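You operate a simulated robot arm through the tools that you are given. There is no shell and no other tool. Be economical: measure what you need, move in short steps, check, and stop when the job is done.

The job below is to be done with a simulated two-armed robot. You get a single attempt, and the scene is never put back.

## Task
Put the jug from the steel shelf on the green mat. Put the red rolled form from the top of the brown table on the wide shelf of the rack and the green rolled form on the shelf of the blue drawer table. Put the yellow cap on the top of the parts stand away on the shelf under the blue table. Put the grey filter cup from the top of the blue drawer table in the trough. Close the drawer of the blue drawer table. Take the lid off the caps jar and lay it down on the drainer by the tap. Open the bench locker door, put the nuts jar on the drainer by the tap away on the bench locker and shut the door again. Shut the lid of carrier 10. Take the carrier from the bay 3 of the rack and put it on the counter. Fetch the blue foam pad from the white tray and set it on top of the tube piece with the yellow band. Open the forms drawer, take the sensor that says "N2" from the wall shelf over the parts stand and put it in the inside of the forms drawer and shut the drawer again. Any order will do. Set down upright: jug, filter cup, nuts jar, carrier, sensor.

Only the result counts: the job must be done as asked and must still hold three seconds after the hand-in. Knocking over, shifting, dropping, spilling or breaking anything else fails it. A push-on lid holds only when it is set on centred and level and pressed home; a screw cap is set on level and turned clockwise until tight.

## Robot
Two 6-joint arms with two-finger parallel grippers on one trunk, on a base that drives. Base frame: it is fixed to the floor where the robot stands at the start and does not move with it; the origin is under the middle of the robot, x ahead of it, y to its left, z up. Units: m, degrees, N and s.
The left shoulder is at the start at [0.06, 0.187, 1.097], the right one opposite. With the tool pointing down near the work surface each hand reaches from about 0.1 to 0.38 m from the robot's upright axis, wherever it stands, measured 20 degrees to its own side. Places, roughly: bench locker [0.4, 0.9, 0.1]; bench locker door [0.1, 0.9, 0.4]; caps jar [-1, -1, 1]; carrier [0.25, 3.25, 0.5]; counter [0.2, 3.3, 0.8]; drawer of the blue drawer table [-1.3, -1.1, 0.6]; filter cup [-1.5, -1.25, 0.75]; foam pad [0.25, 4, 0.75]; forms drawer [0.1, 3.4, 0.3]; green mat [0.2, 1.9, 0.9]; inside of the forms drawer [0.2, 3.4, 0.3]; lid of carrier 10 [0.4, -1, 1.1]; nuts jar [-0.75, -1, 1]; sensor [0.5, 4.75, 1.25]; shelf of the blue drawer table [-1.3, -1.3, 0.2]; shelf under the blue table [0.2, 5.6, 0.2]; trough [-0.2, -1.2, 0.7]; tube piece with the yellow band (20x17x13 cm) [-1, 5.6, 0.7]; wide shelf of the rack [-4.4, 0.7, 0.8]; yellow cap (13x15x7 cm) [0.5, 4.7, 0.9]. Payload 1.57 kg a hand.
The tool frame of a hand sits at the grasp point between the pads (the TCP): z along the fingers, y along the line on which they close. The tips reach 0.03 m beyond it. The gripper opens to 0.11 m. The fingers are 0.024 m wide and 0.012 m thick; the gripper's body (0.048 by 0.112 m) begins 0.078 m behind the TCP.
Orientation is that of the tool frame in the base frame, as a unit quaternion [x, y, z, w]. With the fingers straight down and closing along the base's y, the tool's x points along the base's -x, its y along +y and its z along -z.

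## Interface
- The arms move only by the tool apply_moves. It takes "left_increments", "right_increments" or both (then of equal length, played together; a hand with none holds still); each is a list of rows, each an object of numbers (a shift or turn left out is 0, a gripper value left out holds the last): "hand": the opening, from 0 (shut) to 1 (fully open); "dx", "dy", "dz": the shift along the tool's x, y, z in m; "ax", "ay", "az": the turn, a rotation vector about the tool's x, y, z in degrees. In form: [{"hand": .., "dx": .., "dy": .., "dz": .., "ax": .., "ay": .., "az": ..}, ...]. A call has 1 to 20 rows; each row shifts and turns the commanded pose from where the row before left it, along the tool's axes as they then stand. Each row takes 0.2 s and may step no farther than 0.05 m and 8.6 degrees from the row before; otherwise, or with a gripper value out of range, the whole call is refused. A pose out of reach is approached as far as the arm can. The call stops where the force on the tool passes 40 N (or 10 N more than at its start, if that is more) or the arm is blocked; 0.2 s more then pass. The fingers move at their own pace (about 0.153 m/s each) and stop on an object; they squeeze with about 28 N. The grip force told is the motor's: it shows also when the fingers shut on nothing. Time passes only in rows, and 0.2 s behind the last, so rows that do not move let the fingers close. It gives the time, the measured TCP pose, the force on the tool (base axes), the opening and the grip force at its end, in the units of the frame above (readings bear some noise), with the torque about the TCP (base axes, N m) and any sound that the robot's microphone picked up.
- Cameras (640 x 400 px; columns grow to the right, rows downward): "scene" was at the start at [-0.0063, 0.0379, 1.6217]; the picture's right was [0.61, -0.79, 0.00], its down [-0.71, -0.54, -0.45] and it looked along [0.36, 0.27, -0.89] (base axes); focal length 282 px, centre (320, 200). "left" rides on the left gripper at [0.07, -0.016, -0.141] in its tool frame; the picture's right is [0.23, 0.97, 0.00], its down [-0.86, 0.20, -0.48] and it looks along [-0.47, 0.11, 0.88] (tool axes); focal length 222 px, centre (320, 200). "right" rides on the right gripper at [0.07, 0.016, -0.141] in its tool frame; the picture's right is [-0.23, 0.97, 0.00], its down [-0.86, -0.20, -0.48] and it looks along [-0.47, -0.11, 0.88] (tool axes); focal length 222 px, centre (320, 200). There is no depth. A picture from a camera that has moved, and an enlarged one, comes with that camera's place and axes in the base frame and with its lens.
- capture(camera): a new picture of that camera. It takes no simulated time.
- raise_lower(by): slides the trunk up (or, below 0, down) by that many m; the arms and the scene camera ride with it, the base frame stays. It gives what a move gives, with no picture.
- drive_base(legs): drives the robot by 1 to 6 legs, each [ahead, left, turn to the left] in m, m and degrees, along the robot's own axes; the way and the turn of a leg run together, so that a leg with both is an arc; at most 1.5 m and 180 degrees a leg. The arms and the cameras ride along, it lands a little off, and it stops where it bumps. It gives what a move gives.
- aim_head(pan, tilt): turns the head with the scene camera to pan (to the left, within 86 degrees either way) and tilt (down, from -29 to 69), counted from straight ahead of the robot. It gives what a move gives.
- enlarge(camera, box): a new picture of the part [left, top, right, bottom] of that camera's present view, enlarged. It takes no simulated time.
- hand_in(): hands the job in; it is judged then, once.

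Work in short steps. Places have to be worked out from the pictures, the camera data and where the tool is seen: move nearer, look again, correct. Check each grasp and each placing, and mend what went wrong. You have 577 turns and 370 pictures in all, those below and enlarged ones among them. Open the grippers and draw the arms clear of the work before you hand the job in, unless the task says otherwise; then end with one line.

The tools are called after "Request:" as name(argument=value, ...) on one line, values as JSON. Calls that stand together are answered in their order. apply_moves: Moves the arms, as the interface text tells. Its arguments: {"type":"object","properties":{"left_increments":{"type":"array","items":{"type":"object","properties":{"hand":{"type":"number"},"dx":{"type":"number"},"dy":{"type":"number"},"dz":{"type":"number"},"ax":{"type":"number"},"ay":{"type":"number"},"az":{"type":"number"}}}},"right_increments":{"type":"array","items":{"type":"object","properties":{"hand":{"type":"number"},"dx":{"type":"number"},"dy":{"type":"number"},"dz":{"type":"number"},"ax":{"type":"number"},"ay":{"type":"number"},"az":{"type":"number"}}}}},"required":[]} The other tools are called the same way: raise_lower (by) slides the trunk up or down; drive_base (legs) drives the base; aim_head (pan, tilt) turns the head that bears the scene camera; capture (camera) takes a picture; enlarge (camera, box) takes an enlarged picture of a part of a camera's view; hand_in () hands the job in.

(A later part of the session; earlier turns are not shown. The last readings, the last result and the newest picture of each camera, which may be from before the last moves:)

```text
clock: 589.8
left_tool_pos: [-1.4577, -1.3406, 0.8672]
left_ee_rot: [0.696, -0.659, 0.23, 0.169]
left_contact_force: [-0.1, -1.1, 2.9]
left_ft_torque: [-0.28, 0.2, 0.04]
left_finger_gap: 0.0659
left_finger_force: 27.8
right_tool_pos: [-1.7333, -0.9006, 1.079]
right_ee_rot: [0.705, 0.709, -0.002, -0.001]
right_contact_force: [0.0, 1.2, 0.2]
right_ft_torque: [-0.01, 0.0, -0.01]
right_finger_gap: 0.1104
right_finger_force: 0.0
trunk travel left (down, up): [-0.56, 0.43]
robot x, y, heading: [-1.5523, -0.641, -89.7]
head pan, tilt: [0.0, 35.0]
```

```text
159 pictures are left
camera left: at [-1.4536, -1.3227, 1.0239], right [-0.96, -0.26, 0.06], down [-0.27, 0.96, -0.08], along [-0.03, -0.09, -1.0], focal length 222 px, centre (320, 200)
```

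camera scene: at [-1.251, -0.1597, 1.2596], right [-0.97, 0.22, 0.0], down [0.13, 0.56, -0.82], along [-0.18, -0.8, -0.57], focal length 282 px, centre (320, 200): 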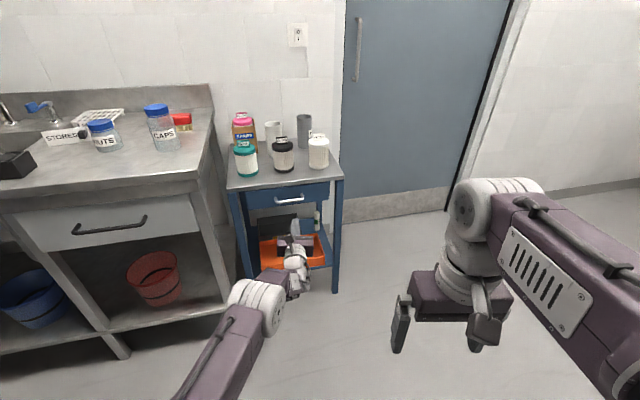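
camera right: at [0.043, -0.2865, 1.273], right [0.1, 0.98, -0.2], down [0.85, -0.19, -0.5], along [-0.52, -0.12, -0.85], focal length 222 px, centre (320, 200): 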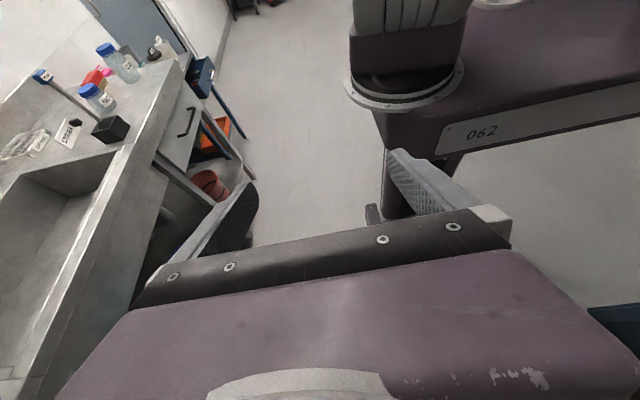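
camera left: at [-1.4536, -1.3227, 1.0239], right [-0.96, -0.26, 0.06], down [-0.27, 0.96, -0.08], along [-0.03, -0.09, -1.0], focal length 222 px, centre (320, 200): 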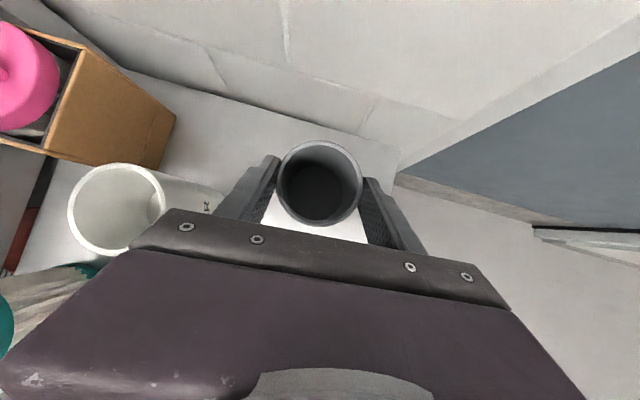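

Gripped (Ø 0.066). Lift 0.2, back off, and move along to the sink.

Request:
raise_lower(by=0.2)

Request:
drive_base(legs=[[-0.43, 0, 0], [0, 1.12, 0]])

Request:
aim_head(pan=0, tilt=40)

Request:
capture(camera="scene")

Request:
capture(camera="left")

```text
clock: 592.0
left_tool_pos: [-1.4577, -1.3423, 1.0671]
left_ee_rot: [0.695, -0.66, 0.23, 0.169]
left_contact_force: [0.0, 0.8, -1.1]
left_ft_torque: [0.01, 0.05, 0.01]
left_finger_gap: 0.063
left_finger_force: 27.6
right_tool_pos: [-1.7326, -0.9003, 1.2783]
right_ee_rot: [0.705, 0.709, -0.001, -0.001]
right_contact_force: [0.2, 1.3, 0.1]
right_ft_torque: [0.03, -0.01, -0.03]
right_finger_gap: 0.11
right_finger_force: 0.1
trunk travel left (down, up): [-0.76, 0.23]
robot x, y, heading: [-1.5566, -0.6433, -89.8]
head pan, tilt: [0.0, 35.0]
```

```text
clock: 599.9
left_tool_pos: [-0.3406, -0.8979, 1.066]
left_ee_rot: [0.699, -0.656, 0.232, 0.167]
left_contact_force: [0.5, -0.2, -0.8]
left_ft_torque: [0.02, -0.01, -0.01]
left_finger_gap: 0.0625
left_finger_force: 28.1
right_tool_pos: [-0.6195, -0.4607, 1.278]
right_ee_rot: [0.702, 0.713, -0.001, -0.001]
right_contact_force: [0.0, -0.2, 0.3]
right_ft_torque: [0.03, 0.0, 0.04]
right_finger_gap: 0.1101
right_finger_force: 0.0
trunk travel left (down, up): [-0.76, 0.23]
robot x, y, heading: [-0.4478, -0.1959, -89.1]
head pan, tilt: [0.0, 35.0]
```

```text
clock: 600.5
left_tool_pos: [-0.3404, -0.8986, 1.065]
left_ee_rot: [0.698, -0.656, 0.231, 0.169]
left_contact_force: [0.2, -1.0, -1.3]
left_ft_torque: [0.06, 0.0, 0.02]
left_finger_gap: 0.0624
left_finger_force: 28.0
right_tool_pos: [-0.6196, -0.4616, 1.2779]
right_ee_rot: [0.702, 0.713, -0.001, -0.002]
right_contact_force: [-0.7, -0.4, -0.8]
right_ft_torque: [-0.02, -0.01, 0.04]
right_finger_gap: 0.1099
right_finger_force: 0.0
trunk travel left (down, up): [-0.76, 0.23]
robot x, y, heading: [-0.4431, -0.2004, -89.2]
head pan, tilt: [0.0, 40.0]
```

```text
158 pictures are left
camera scene: at [-0.44, -0.225, 1.6871], right [-1.0, -0.01, 0.0], down [-0.01, 0.64, -0.77], along [0.01, -0.77, -0.64], focal length 282 px, centre (320, 200)
```

scene: 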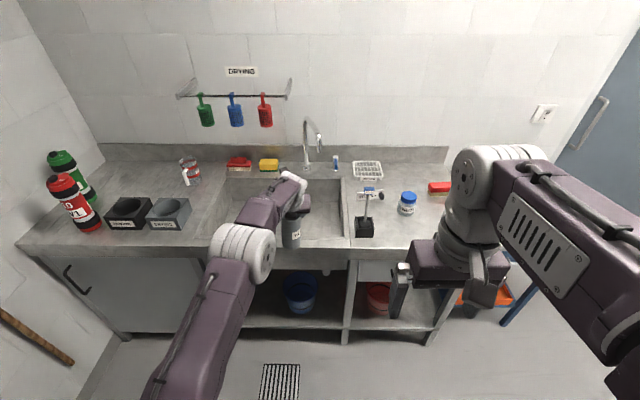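

```text
157 pictures are left
camera left: at [-0.3362, -0.8796, 1.2231], right [-0.96, -0.27, 0.06], down [-0.28, 0.96, -0.08], along [-0.03, -0.09, -1.0], focal length 222 px, centre (320, 200)
```

left: 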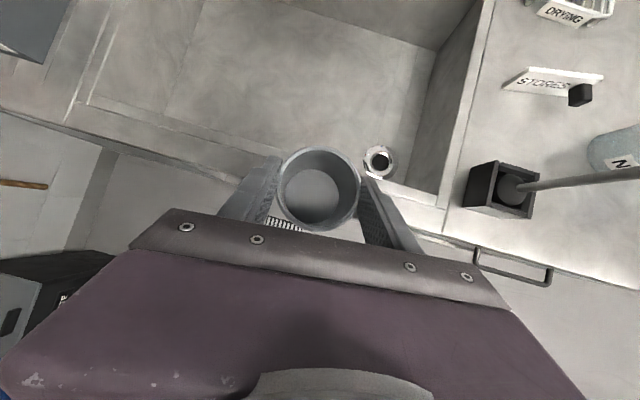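

Basin: x≈-0.53…0, y≈-0.955…-1.25. Target cup spot (-0.25,-1.10). Raise 0.08 to clear the rim and move over.

Request:
raise_lower(by=0.08)

Request:
drive_base(legs=[[0, 0.09, 0], [0.2, 0, 0]])

Request:
capture(camera="left")

```text
clock: 601.7
left_tool_pos: [-0.3406, -0.8974, 1.1459]
left_ee_rot: [0.699, -0.655, 0.231, 0.168]
left_contact_force: [0.6, -0.2, -0.4]
left_ft_torque: [-0.02, 0.03, 0.01]
left_finger_gap: 0.0624
left_finger_force: 27.9
right_tool_pos: [-0.6189, -0.4602, 1.3588]
right_ee_rot: [0.701, 0.713, -0.001, -0.001]
right_contact_force: [-0.2, -0.4, 0.0]
right_ft_torque: [-0.03, -0.04, 0.0]
right_finger_gap: 0.1098
right_finger_force: 0.1
trunk travel left (down, up): [-0.84, 0.15]
robot x, y, heading: [-0.4442, -0.2002, -89.4]
head pan, tilt: [0.0, 40.0]
```

```text
clock: 604.0
left_tool_pos: [-0.2479, -1.093, 1.1495]
left_ee_rot: [0.699, -0.655, 0.232, 0.169]
left_contact_force: [-0.6, 0.3, -0.5]
left_ft_torque: [0.02, -0.02, 0.01]
left_finger_gap: 0.0624
left_finger_force: 28.1
right_tool_pos: [-0.527, -0.6553, 1.3592]
right_ee_rot: [0.701, 0.713, -0.002, 0.001]
right_contact_force: [0.6, 0.8, 0.6]
right_ft_torque: [0.01, -0.04, 0.05]
right_finger_gap: 0.11
right_finger_force: 0.1
trunk travel left (down, up): [-0.84, 0.15]
robot x, y, heading: [-0.3469, -0.3994, -89.3]
head pan, tilt: [0.0, 40.0]
```

```text
156 pictures are left
camera left: at [-0.2437, -1.0742, 1.3055], right [-0.96, -0.27, 0.06], down [-0.28, 0.96, -0.08], along [-0.03, -0.09, -1.0], focal length 222 px, centre (320, 200)
```

left: 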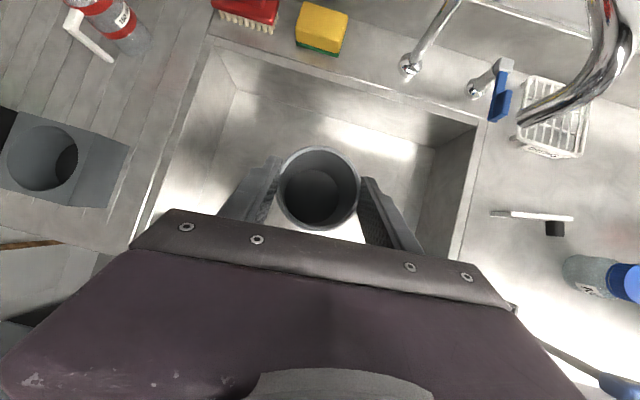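

Well placed over the basin. Lower 0.24, then feel for the floor.

Request:
raise_lower(by=-0.24)

Request:
capture(camera="left")

```text
clock: 606.5
left_tool_pos: [-0.2468, -1.0962, 0.9061]
left_ee_rot: [0.699, -0.656, 0.23, 0.168]
left_contact_force: [1.4, -0.1, -0.7]
left_ft_torque: [0.0, 0.01, -0.01]
left_finger_gap: 0.0624
left_finger_force: 28.2
right_tool_pos: [-0.5258, -0.6592, 1.119]
right_ee_rot: [0.701, 0.713, -0.002, -0.001]
right_contact_force: [0.2, 0.1, 0.1]
right_ft_torque: [0.0, 0.0, 0.01]
right_finger_gap: 0.1101
right_finger_force: 0.0
trunk travel left (down, up): [-0.6, 0.39]
robot x, y, heading: [-0.351, -0.3996, -89.1]
head pan, tilt: [0.0, 40.0]
```

```text
155 pictures are left
camera left: at [-0.2425, -1.0778, 1.0633], right [-0.96, -0.27, 0.06], down [-0.28, 0.96, -0.08], along [-0.03, -0.09, -1.0], focal length 222 px, centre (320, 200)
```

left: 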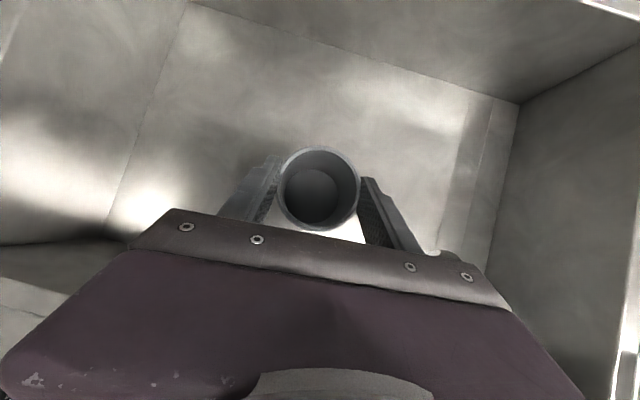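

Request:
apply_moves(left_increments=[{"dx": -0.008, "dz": 0.0126}])

Request:
apply_moves(left_increments=[{"dx": -0.0054, "dz": 0.0084}])

Request:
apply_moves(left_increments=[{"dx": -0.0032, "dz": 0.005}])

Request:
apply_moves(left_increments=[{"dx": -0.0032, "dz": 0.005}])

```text
clock: 606.9
left_tool_pos: [-0.246, -1.0969, 0.8916]
left_ee_rot: [0.699, -0.656, 0.231, 0.166]
left_contact_force: [-0.2, -0.2, -0.8]
left_ft_torque: [0.0, 0.01, 0.03]
left_finger_gap: 0.0624
left_finger_force: 28.0
right_tool_pos: [-0.5274, -0.6594, 1.1188]
right_ee_rot: [0.701, 0.713, -0.002, -0.001]
right_contact_force: [-0.4, -0.3, 0.8]
right_ft_torque: [0.05, -0.01, -0.02]
right_finger_gap: 0.11
right_finger_force: 0.0
trunk travel left (down, up): [-0.6, 0.39]
robot x, y, heading: [-0.3474, -0.3962, -89.2]
head pan, tilt: [0.0, 40.0]
```

```text
clock: 607.3
left_tool_pos: [-0.2448, -1.0956, 0.8812]
left_ee_rot: [0.699, -0.656, 0.231, 0.168]
left_contact_force: [-0.5, 0.3, -0.5]
left_ft_torque: [0.03, 0.0, -0.01]
left_finger_gap: 0.0622
left_finger_force: 28.0
right_tool_pos: [-0.5252, -0.6585, 1.1184]
right_ee_rot: [0.701, 0.713, -0.002, -0.001]
right_contact_force: [0.8, 0.3, -0.6]
right_ft_torque: [0.05, -0.04, -0.02]
right_finger_gap: 0.1098
right_finger_force: 0.1
trunk travel left (down, up): [-0.6, 0.39]
robot x, y, heading: [-0.3498, -0.3968, -89.3]
head pan, tilt: [0.0, 40.0]
```

```text
clock: 607.7
left_tool_pos: [-0.246, -1.0965, 0.8797]
left_ee_rot: [0.699, -0.655, 0.233, 0.171]
left_contact_force: [-1.5, 0.9, 12.4]
left_ft_torque: [0.1, 0.33, -0.02]
left_finger_gap: 0.0625
left_finger_force: 27.4
right_tool_pos: [-0.5266, -0.6561, 1.1186]
right_ee_rot: [0.701, 0.713, -0.002, -0.001]
right_contact_force: [-0.2, 0.6, 0.1]
right_ft_torque: [0.0, -0.02, 0.01]
right_finger_gap: 0.1098
right_finger_force: 0.0
trunk travel left (down, up): [-0.6, 0.39]
robot x, y, heading: [-0.3517, -0.3962, -89.0]
head pan, tilt: [0.0, 40.0]
```

```text
clock: 608.1
left_tool_pos: [-0.2442, -1.0957, 0.8763]
left_ee_rot: [0.698, -0.655, 0.234, 0.172]
left_contact_force: [3.5, -1.9, 27.6]
left_ft_torque: [-0.33, 0.05, -0.01]
left_finger_gap: 0.0627
left_finger_force: 27.9
right_tool_pos: [-0.5266, -0.6547, 1.1201]
right_ee_rot: [0.701, 0.713, -0.002, 0.001]
right_contact_force: [0.6, -0.1, 0.5]
right_ft_torque: [0.0, 0.0, 0.01]
right_finger_gap: 0.1101
right_finger_force: 0.1
trunk travel left (down, up): [-0.6, 0.39]
robot x, y, heading: [-0.3479, -0.3981, -88.8]
head pan, tilt: [0.0, 40.0]
```

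Cup is on the basin floor. Relax 3 mm, release and rise.

Request:
apply_moves(left_increments=[{"dx": 0.0025, "dz": -0.004}, {"hand": 0.6}, {"hand": 0.7}, {"hand": 0.85}, {"hand": 1}, {}])

Request:
raise_lower(by=0.22)

Request:
capture(camera="left")

```text
clock: 609.5
left_tool_pos: [-0.2455, -1.0957, 0.8746]
left_ee_rot: [0.699, -0.656, 0.231, 0.168]
left_contact_force: [-0.3, 0.2, 0.5]
left_ft_torque: [-0.02, 0.01, 0.0]
left_finger_gap: 0.1097
left_finger_force: 0.1
right_tool_pos: [-0.5255, -0.6583, 1.1195]
right_ee_rot: [0.701, 0.713, -0.001, -0.001]
right_contact_force: [-0.5, -0.3, 0.0]
right_ft_torque: [0.0, 0.01, -0.02]
right_finger_gap: 0.11
right_finger_force: 0.1
trunk travel left (down, up): [-0.6, 0.39]
robot x, y, heading: [-0.3493, -0.3945, -89.2]
head pan, tilt: [0.0, 40.0]
```

```text
clock: 611.9
left_tool_pos: [-0.2452, -1.0959, 1.0951]
left_ee_rot: [0.699, -0.655, 0.231, 0.167]
left_contact_force: [-0.1, -0.3, 1.5]
left_ft_torque: [0.0, -0.01, 0.02]
left_finger_gap: 0.11
left_finger_force: 0.1
right_tool_pos: [-0.5247, -0.6586, 1.3392]
right_ee_rot: [0.701, 0.713, -0.001, -0.001]
right_contact_force: [0.0, -0.6, 0.3]
right_ft_torque: [0.0, 0.03, 0.02]
right_finger_gap: 0.11
right_finger_force: 0.0
trunk travel left (down, up): [-0.82, 0.17]
robot x, y, heading: [-0.3531, -0.3968, -89.4]
head pan, tilt: [0.0, 40.0]
```

```text
154 pictures are left
camera left: at [-0.2414, -1.0772, 1.2513], right [-0.96, -0.27, 0.06], down [-0.28, 0.96, -0.08], along [-0.03, -0.09, -1.0], focal length 222 px, centre (320, 200)
```

left: 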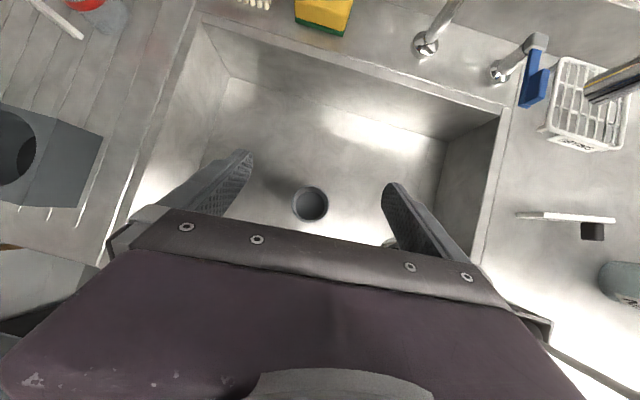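

Cup stands in the trough. Now the caps jar: I'll hold the jar with the left hand and unscrew with the right. Reposition in front of it and bring the left hand level.

Request:
drive_base(legs=[[-0.15, 0, 0], [0, -0.62, 0]])

Request:
apply_moves(left_increments=[{"ay": 8}, {"ay": 8}, {"ay": 8}, {"ay": 8}, {"ay": 8}, {"ay": 8}, {"ay": 8}, {}])

Request:
aim_head(pan=0, tilt=40)

Request:
capture(camera="scene")

Request:
capture(camera="left")

```text
clock: 616.2
left_tool_pos: [-0.8574, -0.9496, 1.0946]
left_ee_rot: [0.697, -0.658, 0.23, 0.169]
left_contact_force: [0.4, 0.2, -0.5]
left_ft_torque: [-0.03, 0.03, 0.0]
left_finger_gap: 0.11
left_finger_force: 0.2
right_tool_pos: [-1.1325, -0.5116, 1.3389]
right_ee_rot: [0.704, 0.71, -0.001, 0.0]
right_contact_force: [0.5, -0.7, -0.9]
right_ft_torque: [-0.01, 0.01, -0.01]
right_finger_gap: 0.1099
right_finger_force: 0.2
trunk travel left (down, up): [-0.82, 0.17]
robot x, y, heading: [-0.9585, -0.2516, -89.4]
head pan, tilt: [0.0, 40.0]
```

```text
clock: 618.0
left_tool_pos: [-0.8482, -0.9499, 1.093]
left_ee_rot: [0.531, -0.52, 0.52, 0.421]
left_contact_force: [0.9, 0.3, 0.3]
left_ft_torque: [-0.04, -0.04, 0.02]
left_finger_gap: 0.11
left_finger_force: 0.1
left hand out of reach, approached as far as the arm can: row 3
right_tool_pos: [-1.1341, -0.5106, 1.3391]
right_ee_rot: [0.704, 0.71, -0.002, -0.001]
right_contact_force: [1.0, -0.2, -0.4]
right_ft_torque: [-0.02, -0.01, -0.02]
right_finger_gap: 0.1101
right_finger_force: 0.0
trunk travel left (down, up): [-0.82, 0.17]
robot x, y, heading: [-0.9528, -0.2508, -89.8]
head pan, tilt: [0.0, 40.0]
```

```text
clock: 618.6
left_tool_pos: [-0.8473, -0.9488, 1.0937]
left_ee_rot: [0.531, -0.521, 0.52, 0.419]
left_contact_force: [-0.6, 0.9, -0.4]
left_ft_torque: [0.0, -0.04, 0.0]
left_finger_gap: 0.1098
left_finger_force: 0.0
right_tool_pos: [-1.134, -0.5111, 1.3386]
right_ee_rot: [0.704, 0.71, -0.002, -0.001]
right_contact_force: [-0.3, -0.2, 0.3]
right_ft_torque: [-0.01, -0.04, -0.02]
right_finger_gap: 0.11
right_finger_force: 0.1
trunk travel left (down, up): [-0.82, 0.17]
robot x, y, heading: [-0.9565, -0.2526, -89.4]
head pan, tilt: [0.0, 40.0]
```

```text
153 pictures are left
camera scene: at [-0.9533, -0.2769, 1.747], right [-1.0, -0.01, 0.0], down [0.0, 0.64, -0.77], along [0.01, -0.77, -0.64], focal length 282 px, centre (320, 200)
```

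scene: 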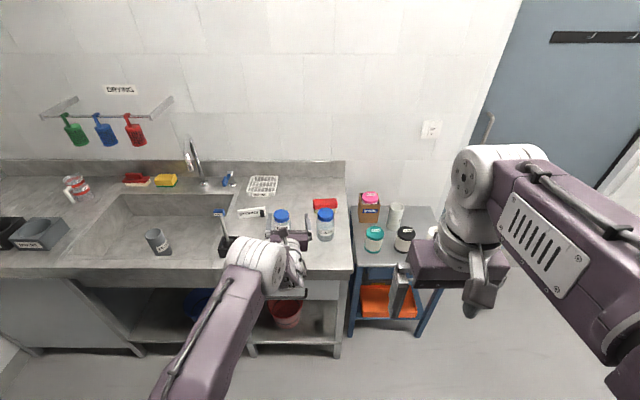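

```text
152 pictures are left
camera left: at [-0.8535, -0.8165, 1.1783], right [-0.98, -0.13, 0.13], down [-0.18, 0.55, -0.81], along [0.03, -0.82, -0.56], focal length 222 px, centre (320, 200)
```

left: 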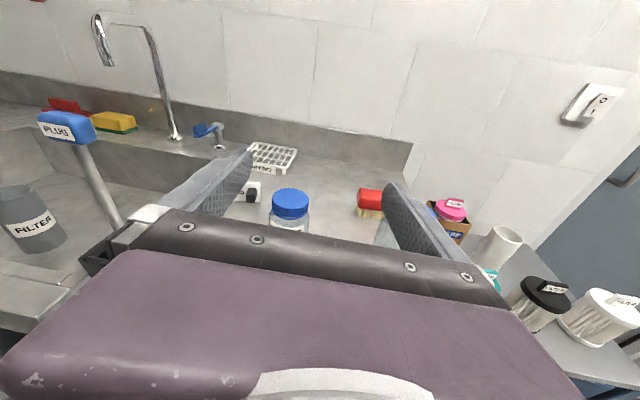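

CAPS jar at ≈(-0.968,-1.04), z 0.90–1.04; NUTS at ≈(-0.80,-1.03). Straighten the left hand, lower it to mid-jar height and bring it to the centre line.

Request:
apply_moves(left_increments=[{"ax": -3.35, "ay": 3.1, "az": -2.4}, {"ax": -3.35, "ay": 3.1, "az": -2.4}, {"dz": -0.04}, {"dz": -0.04}, {"dx": -0.05}, {"dx": -0.05}, {"dx": -0.045}, {"dy": 0.05}, {"dy": 0.05}, {"dy": 0.02}, {}])

Request:
capture(camera="left")

```text
clock: 621.0
left_tool_pos: [-0.9894, -0.867, 0.9462]
left_ee_rot: [-0.499, 0.504, -0.499, -0.499]
left_contact_force: [0.2, -0.2, -0.2]
left_ft_torque: [0.01, -0.02, 0.02]
left_finger_gap: 0.1101
left_finger_force: 0.0
left hand out of reach, approached as far as the arm can: row 2
right_tool_pos: [-1.1337, -0.5113, 1.3387]
right_ee_rot: [0.704, 0.71, -0.001, -0.001]
right_contact_force: [0.1, -1.1, 0.1]
right_ft_torque: [0.01, -0.01, 0.01]
right_finger_gap: 0.1099
right_finger_force: 0.1
trunk travel left (down, up): [-0.82, 0.17]
robot x, y, heading: [-0.9551, -0.2504, -89.4]
head pan, tilt: [0.0, 40.0]
```

```text
151 pictures are left
camera left: at [-0.9718, -0.7275, 1.0169], right [-0.97, 0.01, 0.22], down [-0.19, 0.48, -0.85], along [-0.11, -0.88, -0.47], focal length 222 px, centre (320, 200)
```

left: 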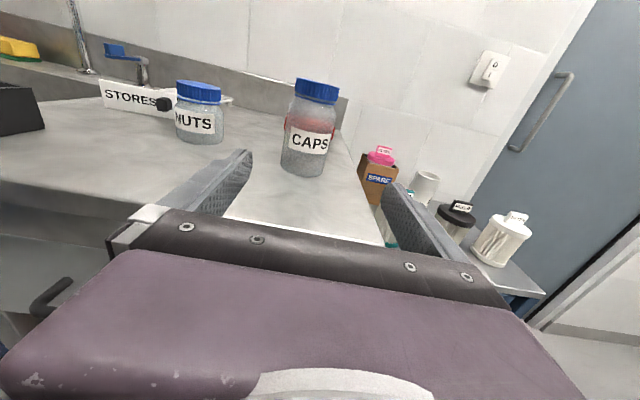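

Jar centre (-0.972,-1.043). Pull the left hand in 5 cm and drive forward 0.2, watching alignment.

Request:
apply_moves(left_increments=[{"dz": -0.03, "dy": -0.008}, {"dz": -0.02, "dy": -0.008}, {}])

Request:
drive_base(legs=[[0.13, 0, -0.6]])

Request:
capture(camera="left")

```text
clock: 621.9
left_tool_pos: [-0.9706, -0.8175, 0.9475]
left_ee_rot: [-0.498, 0.504, -0.498, -0.499]
left_contact_force: [0.5, -0.7, 0.2]
left_ft_torque: [0.03, 0.0, 0.0]
left_finger_gap: 0.11
left_finger_force: 0.0
right_tool_pos: [-1.1344, -0.5107, 1.3379]
right_ee_rot: [0.705, 0.709, -0.002, -0.001]
right_contact_force: [-1.1, -0.7, 0.6]
right_ft_torque: [0.06, 0.0, 0.01]
right_finger_gap: 0.1099
right_finger_force: 0.0
trunk travel left (down, up): [-0.82, 0.17]
robot x, y, heading: [-0.9572, -0.2512, -89.6]
head pan, tilt: [0.0, 40.0]
```

```text
clock: 623.1
left_tool_pos: [-0.9775, -0.9493, 0.9482]
left_ee_rot: [-0.495, 0.506, -0.496, -0.503]
left_contact_force: [-0.1, 0.1, -0.3]
left_ft_torque: [-0.01, 0.02, -0.02]
left_finger_gap: 0.11
left_finger_force: 0.0
right_tool_pos: [-1.1365, -0.6399, 1.3396]
right_ee_rot: [0.707, 0.707, -0.001, 0.0]
right_contact_force: [1.1, 1.2, -1.2]
right_ft_torque: [0.0, -0.02, -0.01]
right_finger_gap: 0.1102
right_finger_force: 0.0
trunk travel left (down, up): [-0.82, 0.17]
robot x, y, heading: [-0.9595, -0.3832, -90.4]
head pan, tilt: [0.0, 40.0]
```

```text
150 pictures are left
camera left: at [-0.9588, -0.8074, 1.0186], right [-0.97, 0.02, 0.22], down [-0.19, 0.48, -0.85], along [-0.12, -0.87, -0.47], focal length 222 px, centre (320, 200)
```

left: 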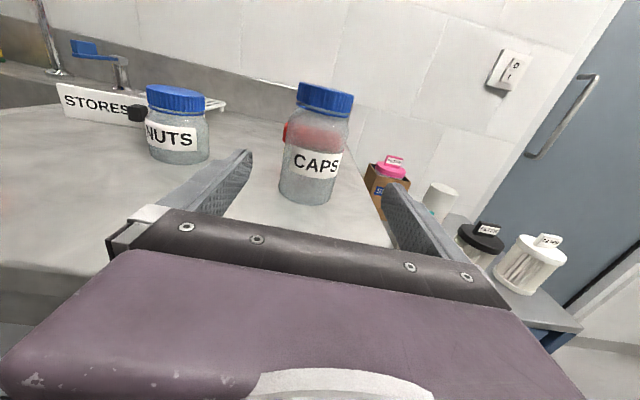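

Request:
apply_moves(left_increments=[{"dy": -0.006}, {}])

Request:
drive_base(legs=[[0.09, 0, 0.3]])

Request:
capture(camera="left")

```text
clock: 623.7
left_tool_pos: [-0.9714, -0.9491, 0.9477]
left_ee_rot: [-0.496, 0.506, -0.496, -0.502]
left_contact_force: [0.4, 0.4, 0.5]
left_ft_torque: [0.04, 0.01, -0.01]
left_finger_gap: 0.11
left_finger_force: 0.1
right_tool_pos: [-1.1372, -0.6419, 1.3387]
right_ee_rot: [0.707, 0.707, -0.002, -0.001]
right_contact_force: [0.4, 0.4, -0.8]
right_ft_torque: [0.02, 0.02, -0.02]
right_finger_gap: 0.11
right_finger_force: 0.1
trunk travel left (down, up): [-0.82, 0.17]
robot x, y, heading: [-0.9556, -0.3832, -90.3]
head pan, tilt: [0.0, 40.0]
```

```text
clock: 624.9
left_tool_pos: [-0.9681, -1.0387, 0.9497]
left_ee_rot: [-0.496, 0.505, -0.498, -0.501]
left_contact_force: [-1.0, 0.2, -0.4]
left_ft_torque: [0.01, 0.01, -0.04]
left_finger_gap: 0.11
left_finger_force: 0.0
right_tool_pos: [-1.1349, -0.7297, 1.3387]
right_ee_rot: [0.705, 0.709, -0.003, 0.0]
right_contact_force: [0.1, 0.4, 0.2]
right_ft_torque: [-0.03, 0.02, 0.0]
right_finger_gap: 0.1102
right_finger_force: 0.0
trunk travel left (down, up): [-0.82, 0.17]
robot x, y, heading: [-0.9589, -0.4746, -89.9]
head pan, tilt: [0.0, 40.0]
```

```text
149 pictures are left
camera left: at [-0.9498, -0.8969, 1.0188], right [-0.97, 0.01, 0.22], down [-0.19, 0.48, -0.86], along [-0.12, -0.88, -0.47], focal length 222 px, centre (320, 200)
```

left: 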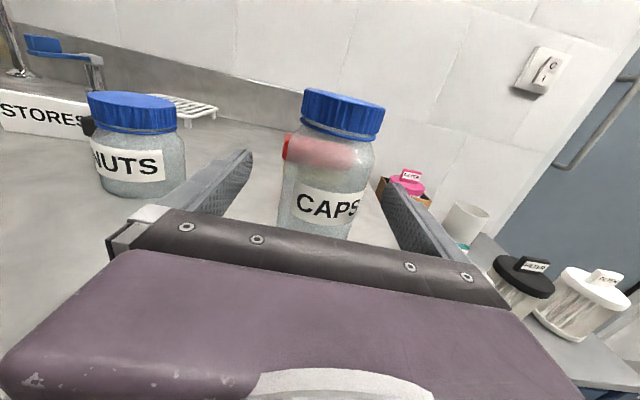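

Aligned. Close the left hand on the jar.

Request:
apply_moves(left_increments=[{"dz": 0.008, "hand": 0.85}, {"hand": 0.7}, {"hand": 0.55}, {"hand": 0.45}, {"hand": 0.4}, {"hand": 0.4}])

Request:
capture(camera="scene")

Request:
capture(camera="right")

```text
clock: 626.2
left_tool_pos: [-0.968, -1.0478, 0.9491]
left_ee_rot: [-0.497, 0.504, -0.497, -0.502]
left_contact_force: [0.4, -2.9, 8.5]
left_ft_torque: [-0.53, 0.11, 0.02]
left_finger_gap: 0.0677
left_finger_force: 28.3
right_tool_pos: [-1.1351, -0.7309, 1.3388]
right_ee_rot: [0.705, 0.709, -0.002, 0.0]
right_contact_force: [0.6, -1.0, -0.2]
right_ft_torque: [0.01, 0.01, 0.01]
right_finger_gap: 0.1098
right_finger_force: 0.0
trunk travel left (down, up): [-0.82, 0.17]
robot x, y, heading: [-0.9563, -0.4738, -89.9]
head pan, tilt: [0.0, 40.0]
```

```text
148 pictures are left
camera scene: at [-0.9532, -0.4983, 1.7471], right [-1.0, 0.0, 0.0], down [0.0, 0.64, -0.77], along [0.0, -0.77, -0.64], focal length 282 px, centre (320, 200)
```

scene: 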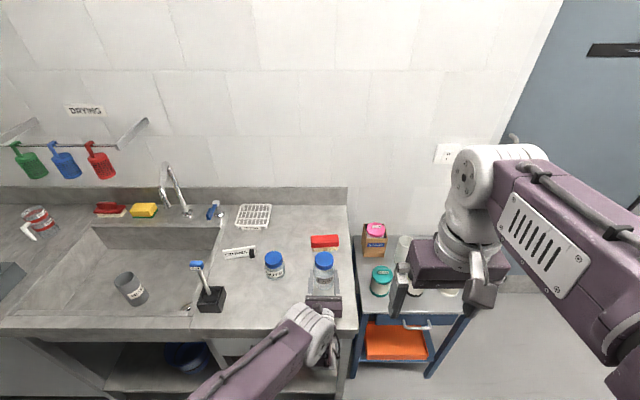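

```text
147 pictures are left
camera right: at [-1.1188, -0.662, 1.4795], right [0.97, -0.22, 0.0], down [-0.19, -0.86, 0.48], along [-0.11, -0.47, -0.88], focal length 222 px, centre (320, 200)
```

right: 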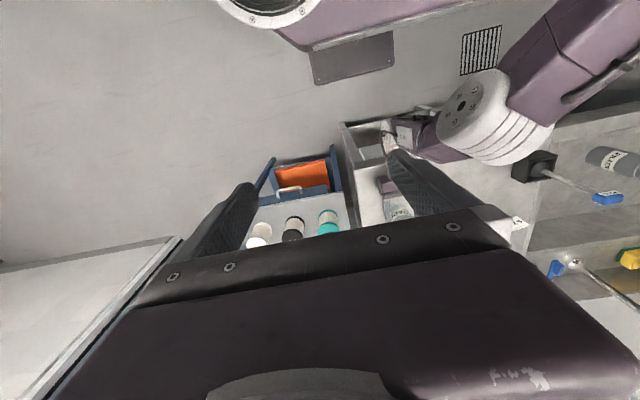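

Jar held (0.068). Now bring the right hand over the lid (≈(-0.968,-1.05), top ≈1.02).

Request:
apply_moves(right_increments=[{"dx": -0.04, "dy": 0.0209}, {"dx": -0.04, "dy": 0.0209}, {"dx": -0.04, "dy": 0.0209}, {"dx": -0.04, "dy": 0.0209}, {"dx": -0.04, "dy": 0.0209}, {"dx": -0.04, "dy": 0.0209}, {"dx": -0.04, "dy": 0.0209}, {"dx": -0.035, "dy": 0.0209}, {"dz": 0.05}, {"dz": 0.05}, {"dz": 0.05}, {}])

Request:
capture(camera="right")

Request:
capture(camera="left")

```text
clock: 628.9
left_tool_pos: [-0.9686, -1.0459, 0.9486]
left_ee_rot: [-0.496, 0.505, -0.497, -0.502]
left_contact_force: [0.0, 1.6, 10.0]
left_ft_torque: [-0.42, 0.21, -0.07]
left_finger_gap: 0.0672
left_finger_force: 27.9
right_tool_pos: [-0.9957, -0.9794, 1.1671]
right_ee_rot: [0.705, 0.71, -0.003, 0.0]
right_contact_force: [-0.4, 0.0, -0.1]
right_ft_torque: [0.0, -0.02, 0.01]
right_finger_gap: 0.1102
right_finger_force: 0.1
right hand out of reach, approached as far as the arm can: row 7, 8
trunk travel left (down, up): [-0.82, 0.17]
robot x, y, heading: [-0.9574, -0.4765, -90.0]
head pan, tilt: [0.0, 40.0]
```

```text
146 pictures are left
camera right: at [-0.9801, -0.9091, 1.3075], right [0.97, -0.22, 0.0], down [-0.19, -0.85, 0.48], along [-0.11, -0.47, -0.88], focal length 222 px, centre (320, 200)
```

right: 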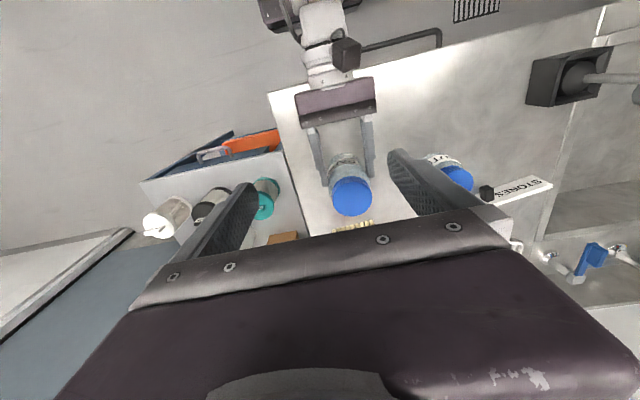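

```text
145 pictures are left
camera left: at [-0.9498, -0.9057, 1.0183], right [-0.97, 0.01, 0.22], down [-0.19, 0.48, -0.85], along [-0.12, -0.88, -0.47], focal length 222 px, centre (320, 200)
```

left: 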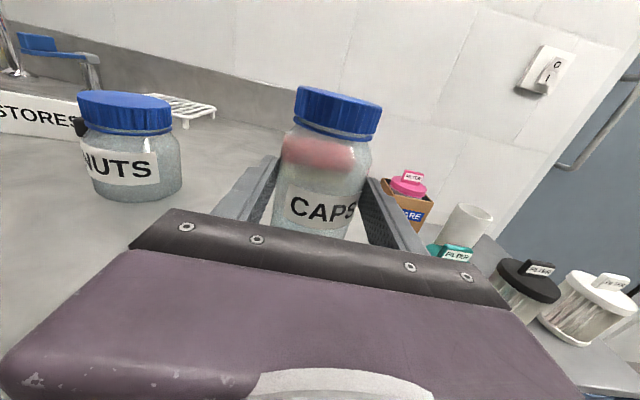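

The right arm falls ~5–8 cm short. I lift the jar 1 cm with the left hand and draw it 6 cm toward me.

Request:
apply_moves(left_increments=[{"dx": 0.012}, {"dz": -0.03}, {"dz": -0.03}, {"dz": -0.01}, {}])

Request:
apply_moves(right_increments=[{"dz": 0.04}, {"dx": -0.02, "dy": 0.02}, {}])

Request:
capture(camera="right")

```text
clock: 630.0
left_tool_pos: [-0.9669, -0.977, 0.9595]
left_ee_rot: [-0.497, 0.505, -0.497, -0.5]
left_contact_force: [0.6, 0.3, -1.2]
left_ft_torque: [0.05, -0.01, 0.01]
left_finger_gap: 0.0673
left_finger_force: 27.9
right_tool_pos: [-0.9962, -0.9796, 1.1679]
right_ee_rot: [0.705, 0.709, -0.001, -0.001]
right_contact_force: [0.4, 0.1, 0.0]
right_ft_torque: [-0.03, 0.03, 0.03]
right_finger_gap: 0.1099
right_finger_force: 0.0
trunk travel left (down, up): [-0.82, 0.17]
robot x, y, heading: [-0.9561, -0.4728, -90.0]
head pan, tilt: [0.0, 40.0]
```

```text
clock: 630.9
left_tool_pos: [-0.9673, -0.9766, 0.9611]
left_ee_rot: [-0.497, 0.505, -0.498, -0.5]
left_contact_force: [-0.4, 0.8, -1.3]
left_ft_torque: [0.05, 0.01, 0.02]
left_finger_gap: 0.0671
left_finger_force: 28.2
right_tool_pos: [-0.9773, -0.9989, 1.1266]
right_ee_rot: [0.705, 0.709, -0.002, -0.001]
right_contact_force: [0.1, 0.4, -0.3]
right_ft_torque: [-0.03, 0.0, 0.0]
right_finger_gap: 0.11
right_finger_force: 0.0
trunk travel left (down, up): [-0.82, 0.17]
robot x, y, heading: [-0.9556, -0.4741, -89.8]
head pan, tilt: [0.0, 40.0]
```

```text
144 pictures are left
camera right: at [-0.961, -0.9293, 1.2682], right [0.97, -0.22, 0.0], down [-0.19, -0.86, 0.48], along [-0.11, -0.47, -0.88], focal length 222 px, centre (320, 200)
```

right: 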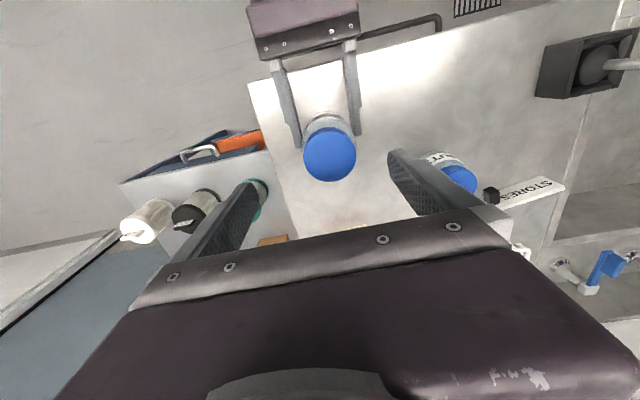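

Lid axis ≈(-0.967,-0.998). Adjust 1 cm and lower 0.06.

Request:
apply_moves(right_increments=[{"dy": 0.01}, {"dz": 0.03}, {"dz": 0.03}, {}])

Request:
capture(camera="right")

Request:
capture(camera="left")

```text
clock: 631.9
left_tool_pos: [-0.9669, -0.9775, 0.962]
left_ee_rot: [-0.497, 0.505, -0.497, -0.501]
left_contact_force: [-0.4, 0.6, -1.4]
left_ft_torque: [0.06, -0.02, -0.01]
left_finger_gap: 0.0676
left_finger_force: 28.3
right_tool_pos: [-0.9659, -0.998, 1.0667]
right_ee_rot: [0.705, 0.709, -0.002, -0.001]
right_contact_force: [-0.1, 0.3, 0.2]
right_ft_torque: [-0.01, -0.04, 0.02]
right_finger_gap: 0.1099
right_finger_force: 0.1
trunk travel left (down, up): [-0.82, 0.17]
robot x, y, heading: [-0.9576, -0.4747, -89.7]
head pan, tilt: [0.0, 40.0]
```

```text
143 pictures are left
camera right: at [-0.9487, -0.9279, 1.2074], right [0.98, -0.22, 0.0], down [-0.19, -0.86, 0.48], along [-0.11, -0.47, -0.88], focal length 222 px, centre (320, 200)
```

right: 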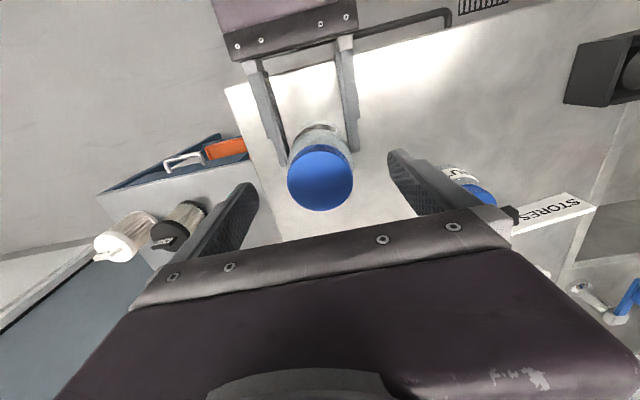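

```text
142 pictures are left
camera left: at [-0.9487, -0.8366, 1.0301], right [-0.97, 0.01, 0.22], down [-0.19, 0.48, -0.85], along [-0.12, -0.87, -0.47], focal length 222 px, centre (320, 200)
```

left: 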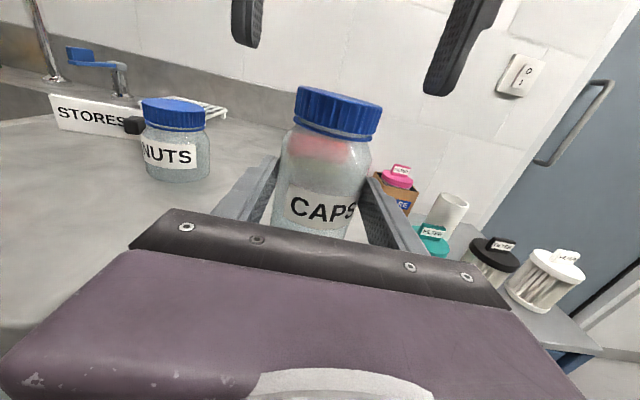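

Lid spans z≈0.998–1.026, centred. Lower 3.6 cm and grip it.

Request:
apply_moves(right_increments=[{"dx": -0.005, "dz": 0.018}, {"dz": 0.017}, {"hand": 0.85}, {"hand": 0.7}, {"hand": 0.55}, {"hand": 0.45}, {"hand": 0.4}, {"hand": 0.4}])

Request:
capture(camera="left")

```text
clock: 633.6
left_tool_pos: [-0.9648, -0.977, 0.9611]
left_ee_rot: [-0.498, 0.504, -0.498, -0.5]
left_contact_force: [18.8, 5.1, 0.4]
left_ft_torque: [-0.23, 0.88, 0.55]
left_finger_gap: 0.0672
left_finger_force: 28.6
right_tool_pos: [-0.9659, -1.0029, 1.0313]
right_ee_rot: [0.705, 0.709, -0.002, -0.002]
right_contact_force: [-19.2, -3.6, -1.7]
right_ft_torque: [-0.06, 0.55, -0.03]
right_finger_gap: 0.0585
right_finger_force: 27.7
trunk travel left (down, up): [-0.82, 0.17]
robot x, y, heading: [-0.9556, -0.4753, -90.0]
head pan, tilt: [0.0, 40.0]
```

```text
141 pictures are left
camera left: at [-0.9482, -0.8367, 1.0298], right [-0.97, 0.01, 0.22], down [-0.19, 0.48, -0.85], along [-0.11, -0.87, -0.47], focal length 222 px, centre (320, 200)
```

left: 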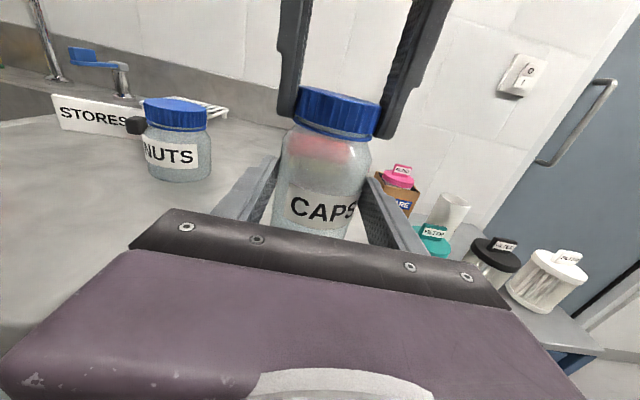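

Lid gripped. Relieve the side load and try unscrewing (counter-clockwise = negative az), 34°.

Request:
apply_moves(right_increments=[{"dy": -0.002}, {"az": -8.5}, {"az": -8.5}, {"az": -8.5}, {"az": -8.5}, {}])

Request:
capture(camera="left")

```text
clock: 635.0
left_tool_pos: [-0.9654, -0.9775, 0.9601]
left_ee_rot: [-0.499, 0.504, -0.499, -0.498]
left_contact_force: [24.5, 7.7, -3.8]
left_ft_torque: [-0.38, 1.08, 0.84]
left_finger_gap: 0.0669
left_finger_force: 28.0
right_tool_pos: [-0.9693, -1.005, 1.0314]
right_ee_rot: [0.466, 0.885, -0.003, -0.002]
right_contact_force: [-25.0, -8.5, 4.0]
right_ft_torque: [-0.07, 0.7, -0.15]
right_finger_gap: 0.0583
right_finger_force: 27.9
trunk travel left (down, up): [-0.82, 0.17]
robot x, y, heading: [-0.9582, -0.4748, -89.8]
head pan, tilt: [0.0, 40.0]
```

```text
140 pictures are left
camera left: at [-0.9481, -0.8365, 1.0297], right [-0.98, 0.0, 0.22], down [-0.19, 0.48, -0.85], along [-0.11, -0.87, -0.47], focal length 222 px, centre (320, 200)
```

left: 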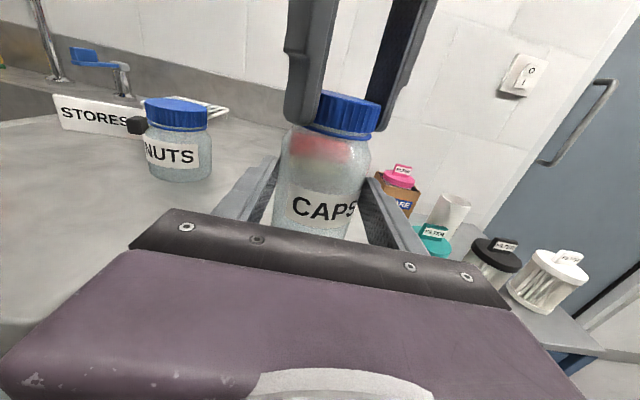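

The lid turns while the jar stays. Ease the side load and continue 68° more with a slight rise.

Request:
apply_moves(right_increments=[{"dx": 0.003, "dy": -0.006}, {"az": -8.5, "dz": -0.0003}, {"az": -8.5, "dz": -0.0003}, {"az": -8.5, "dz": -0.0003}, {"az": -8.5, "dz": -0.0003}, {"az": -8.5, "dz": -0.0003}, {"az": -8.5, "dz": -0.0003}, {"az": -8.5, "dz": -0.0003}, {"az": -8.5, "dz": -0.0003}, {}])

Request:
capture(camera="left")

```text
clock: 637.2
left_tool_pos: [-0.9672, -0.9786, 0.9605]
left_ee_rot: [-0.497, 0.505, -0.497, -0.501]
left_contact_force: [-1.8, 16.8, -1.7]
left_ft_torque: [-0.43, -0.05, -0.1]
left_finger_gap: 0.0661
left_finger_force: 28.4
right_tool_pos: [-0.9746, -1.0057, 1.0345]
right_ee_rot: [-0.108, 0.994, -0.001, -0.001]
right_contact_force: [2.5, -17.3, -0.6]
right_ft_torque: [-0.79, -0.11, -0.09]
right_finger_gap: 0.0581
right_finger_force: 28.4
trunk travel left (down, up): [-0.82, 0.17]
robot x, y, heading: [-0.956, -0.4701, -89.9]
head pan, tilt: [0.0, 40.0]
```

```text
139 pictures are left
camera left: at [-0.9491, -0.8367, 1.03], right [-0.97, 0.01, 0.22], down [-0.19, 0.48, -0.85], along [-0.12, -0.87, -0.47], focal length 222 px, centre (320, 200)
```

left: 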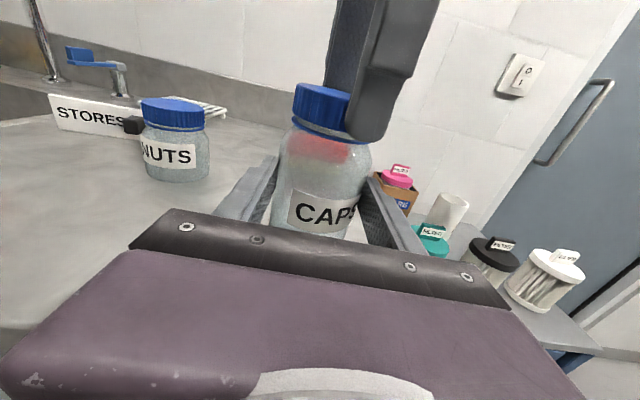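

Turned ~100°. Test a gentle lift of 6 mm.

Request:
apply_moves(right_increments=[{"dz": -0.003}, {"dz": -0.003}, {}])

Request:
capture(camera="left")

```text
clock: 638.0
left_tool_pos: [-0.9669, -0.9782, 0.9615]
left_ee_rot: [-0.497, 0.503, -0.498, -0.502]
left_contact_force: [-0.9, 6.9, 18.4]
left_ft_torque: [-0.61, -0.15, 0.03]
left_finger_gap: 0.0658
left_finger_force: 27.7
right_tool_pos: [-0.9749, -1.0035, 1.0384]
right_ee_rot: [-0.108, 0.994, 0.003, -0.002]
right_contact_force: [0.9, -7.0, -19.9]
right_ft_torque: [-0.44, 0.26, -0.09]
right_finger_gap: 0.0582
right_finger_force: 27.4
trunk travel left (down, up): [-0.82, 0.17]
robot x, y, heading: [-0.9584, -0.4722, -90.1]
head pan, tilt: [0.0, 40.0]
```

```text
138 pictures are left
camera left: at [-0.9493, -0.8372, 1.0309], right [-0.97, 0.01, 0.22], down [-0.19, 0.48, -0.86], along [-0.12, -0.88, -0.47], focal length 222 px, centre (320, 200)
```

left: 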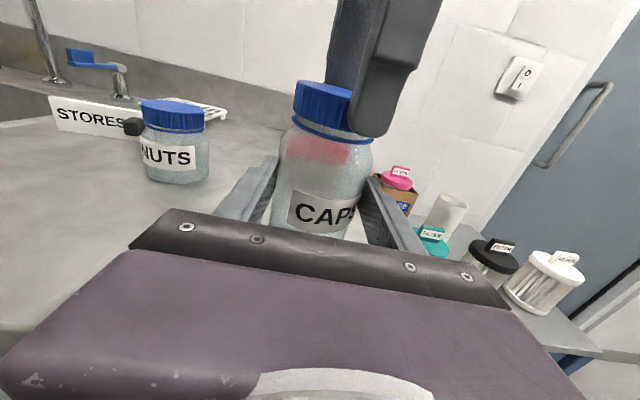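

Still on its thread. Ease down and turn another 60°.

Request:
apply_moves(right_increments=[{"dz": 0.004}, {"az": -8.5, "dz": -0.0005}, {"az": -8.5, "dz": -0.0005}, {"az": -8.5, "dz": -0.0005}, {"az": -8.5, "dz": -0.0005}, {"az": -8.5, "dz": -0.0005}, {"az": -8.5, "dz": -0.0005}, {"az": -8.5, "dz": -0.0005}, {}])

Request:
capture(camera="left")

```text
clock: 640.0
left_tool_pos: [-0.967, -0.9784, 0.9599]
left_ee_rot: [-0.496, 0.507, -0.496, -0.502]
left_contact_force: [-20.7, 15.6, 3.2]
left_ft_torque: [-0.57, -1.0, -0.49]
left_finger_gap: 0.0666
left_finger_force: 28.3
right_tool_pos: [-0.9729, -1.0062, 1.0387]
right_ee_rot: [-0.587, 0.809, -0.001, -0.001]
right_contact_force: [21.1, -15.7, -3.5]
right_ft_torque: [-0.76, -0.62, -0.22]
right_finger_gap: 0.0582
right_finger_force: 28.3
trunk travel left (down, up): [-0.82, 0.17]
robot x, y, heading: [-0.9548, -0.4748, -90.1]
head pan, tilt: [0.0, 40.0]
```

```text
137 pictures are left
camera left: at [-0.9497, -0.8367, 1.0299], right [-0.97, 0.01, 0.22], down [-0.19, 0.49, -0.85], along [-0.12, -0.87, -0.47], focal length 222 px, centre (320, 200)
```

left: 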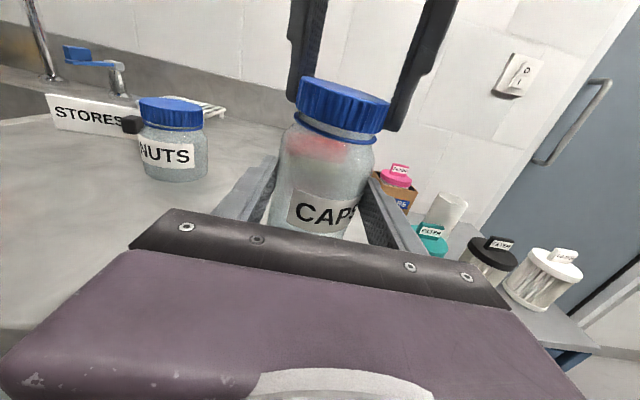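

The lid has risen. Relieve side load and test lifting again.

Request:
apply_moves(right_increments=[{"dx": 0.002, "dy": -0.006}, {"dz": -0.004}, {"dz": -0.003}, {}])

```text
clock: 641.0
left_tool_pos: [-0.967, -0.9787, 0.9612]
left_ee_rot: [-0.497, 0.504, -0.498, -0.501]
left_contact_force: [-6.2, -1.0, 19.3]
left_ft_torque: [-0.39, -0.28, -0.14]
left_finger_gap: 0.0661
left_finger_force: 27.9
right_tool_pos: [-0.9689, -1.0069, 1.0456]
right_ee_rot: [-0.586, 0.81, 0.003, -0.001]
right_contact_force: [6.8, 1.5, -21.1]
right_ft_torque: [-0.07, -0.22, -0.01]
right_finger_gap: 0.0587
right_finger_force: 27.8
trunk travel left (down, up): [-0.82, 0.17]
robot x, y, heading: [-0.9562, -0.4715, -89.9]
head pan, tilt: [0.0, 40.0]
```

Request:
apply_moves(right_increments=[{"dz": 0.005}, {"az": -8.5, "dz": -0.0005}, {"az": -8.5, "dz": -0.0005}, {"az": -8.5, "dz": -0.0005}, {"az": -8.5, "dz": -0.0005}, {"az": -8.5, "dz": -0.0005}, {}])

Request:
capture(camera="left")

```text
clock: 642.4
left_tool_pos: [-0.9543, -0.9753, 0.9539]
left_ee_rot: [0.507, -0.503, 0.501, 0.489]
left_contact_force: [10.2, 1.4, -1.2]
left_ft_torque: [-0.03, 0.55, 0.09]
left_finger_gap: 0.0722
left_finger_force: 28.2
right_tool_pos: [-0.9376, -0.9881, 1.0438]
right_ee_rot: [0.82, -0.572, -0.01, 0.023]
right_contact_force: [-9.6, -1.0, 0.1]
right_ft_torque: [-0.05, 0.35, 0.0]
right_finger_gap: 0.0587
right_finger_force: 27.7
right hand out of reach, approached as far as the arm can: row 5, 6
trunk travel left (down, up): [-0.82, 0.17]
robot x, y, heading: [-0.9601, -0.4726, -89.7]
head pan, tilt: [0.0, 40.0]
stopped in row 6 (left hand): the force on the tool passed its limit (the readings are from after the stop); the commanded pose is now the measured one
```

```text
136 pictures are left
camera left: at [-0.9401, -0.8343, 1.0266], right [-0.98, -0.02, 0.22], down [-0.2, 0.49, -0.85], along [-0.09, -0.87, -0.48], focal length 222 px, centre (320, 200)
```

left: 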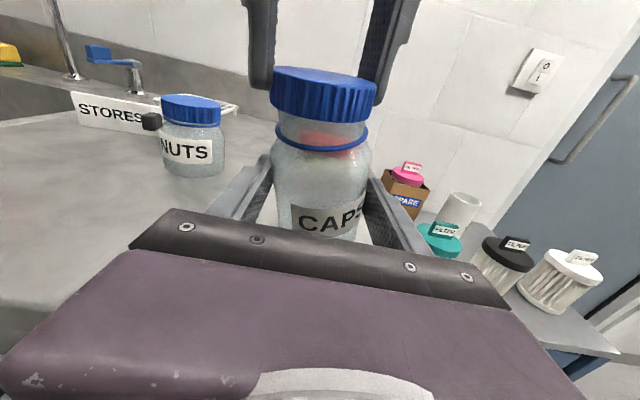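

The right wrist reached its limit, but the lid looks free of the thread. Lift the lid slowly.

Request:
apply_moves(right_increments=[{"dz": -0.006}, {"dz": -0.006}, {}])

Request:
capture(camera="left")

```text
clock: 643.2
left_tool_pos: [-0.9585, -0.9759, 0.9543]
left_ee_rot: [-0.505, 0.505, -0.5, -0.489]
left_contact_force: [-0.1, -0.6, -0.5]
left_ft_torque: [0.0, -0.03, -0.02]
left_finger_gap: 0.066
left_finger_force: 27.7
right_tool_pos: [-0.9375, -0.9889, 1.054]
right_ee_rot: [0.819, -0.573, -0.008, 0.022]
right_contact_force: [-0.6, 0.1, -0.1]
right_ft_torque: [0.03, -0.03, 0.01]
right_finger_gap: 0.0584
right_finger_force: 28.1
trunk travel left (down, up): [-0.82, 0.17]
robot x, y, heading: [-0.9547, -0.4737, -89.8]
head pan, tilt: [0.0, 40.0]
```

```text
135 pictures are left
camera left: at [-0.9438, -0.8359, 1.0265], right [-0.98, -0.01, 0.22], down [-0.19, 0.49, -0.85], along [-0.1, -0.87, -0.48], focal length 222 px, centre (320, 200)
```

left: 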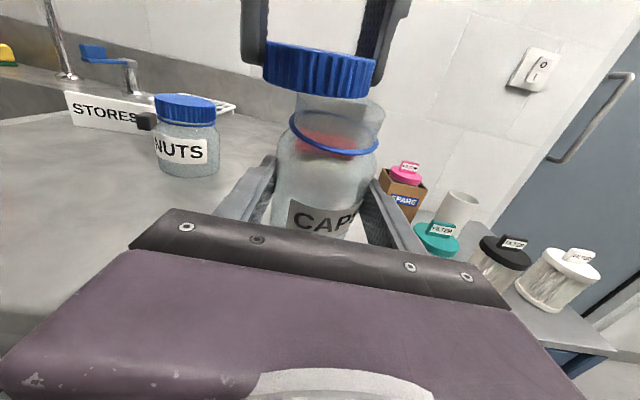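

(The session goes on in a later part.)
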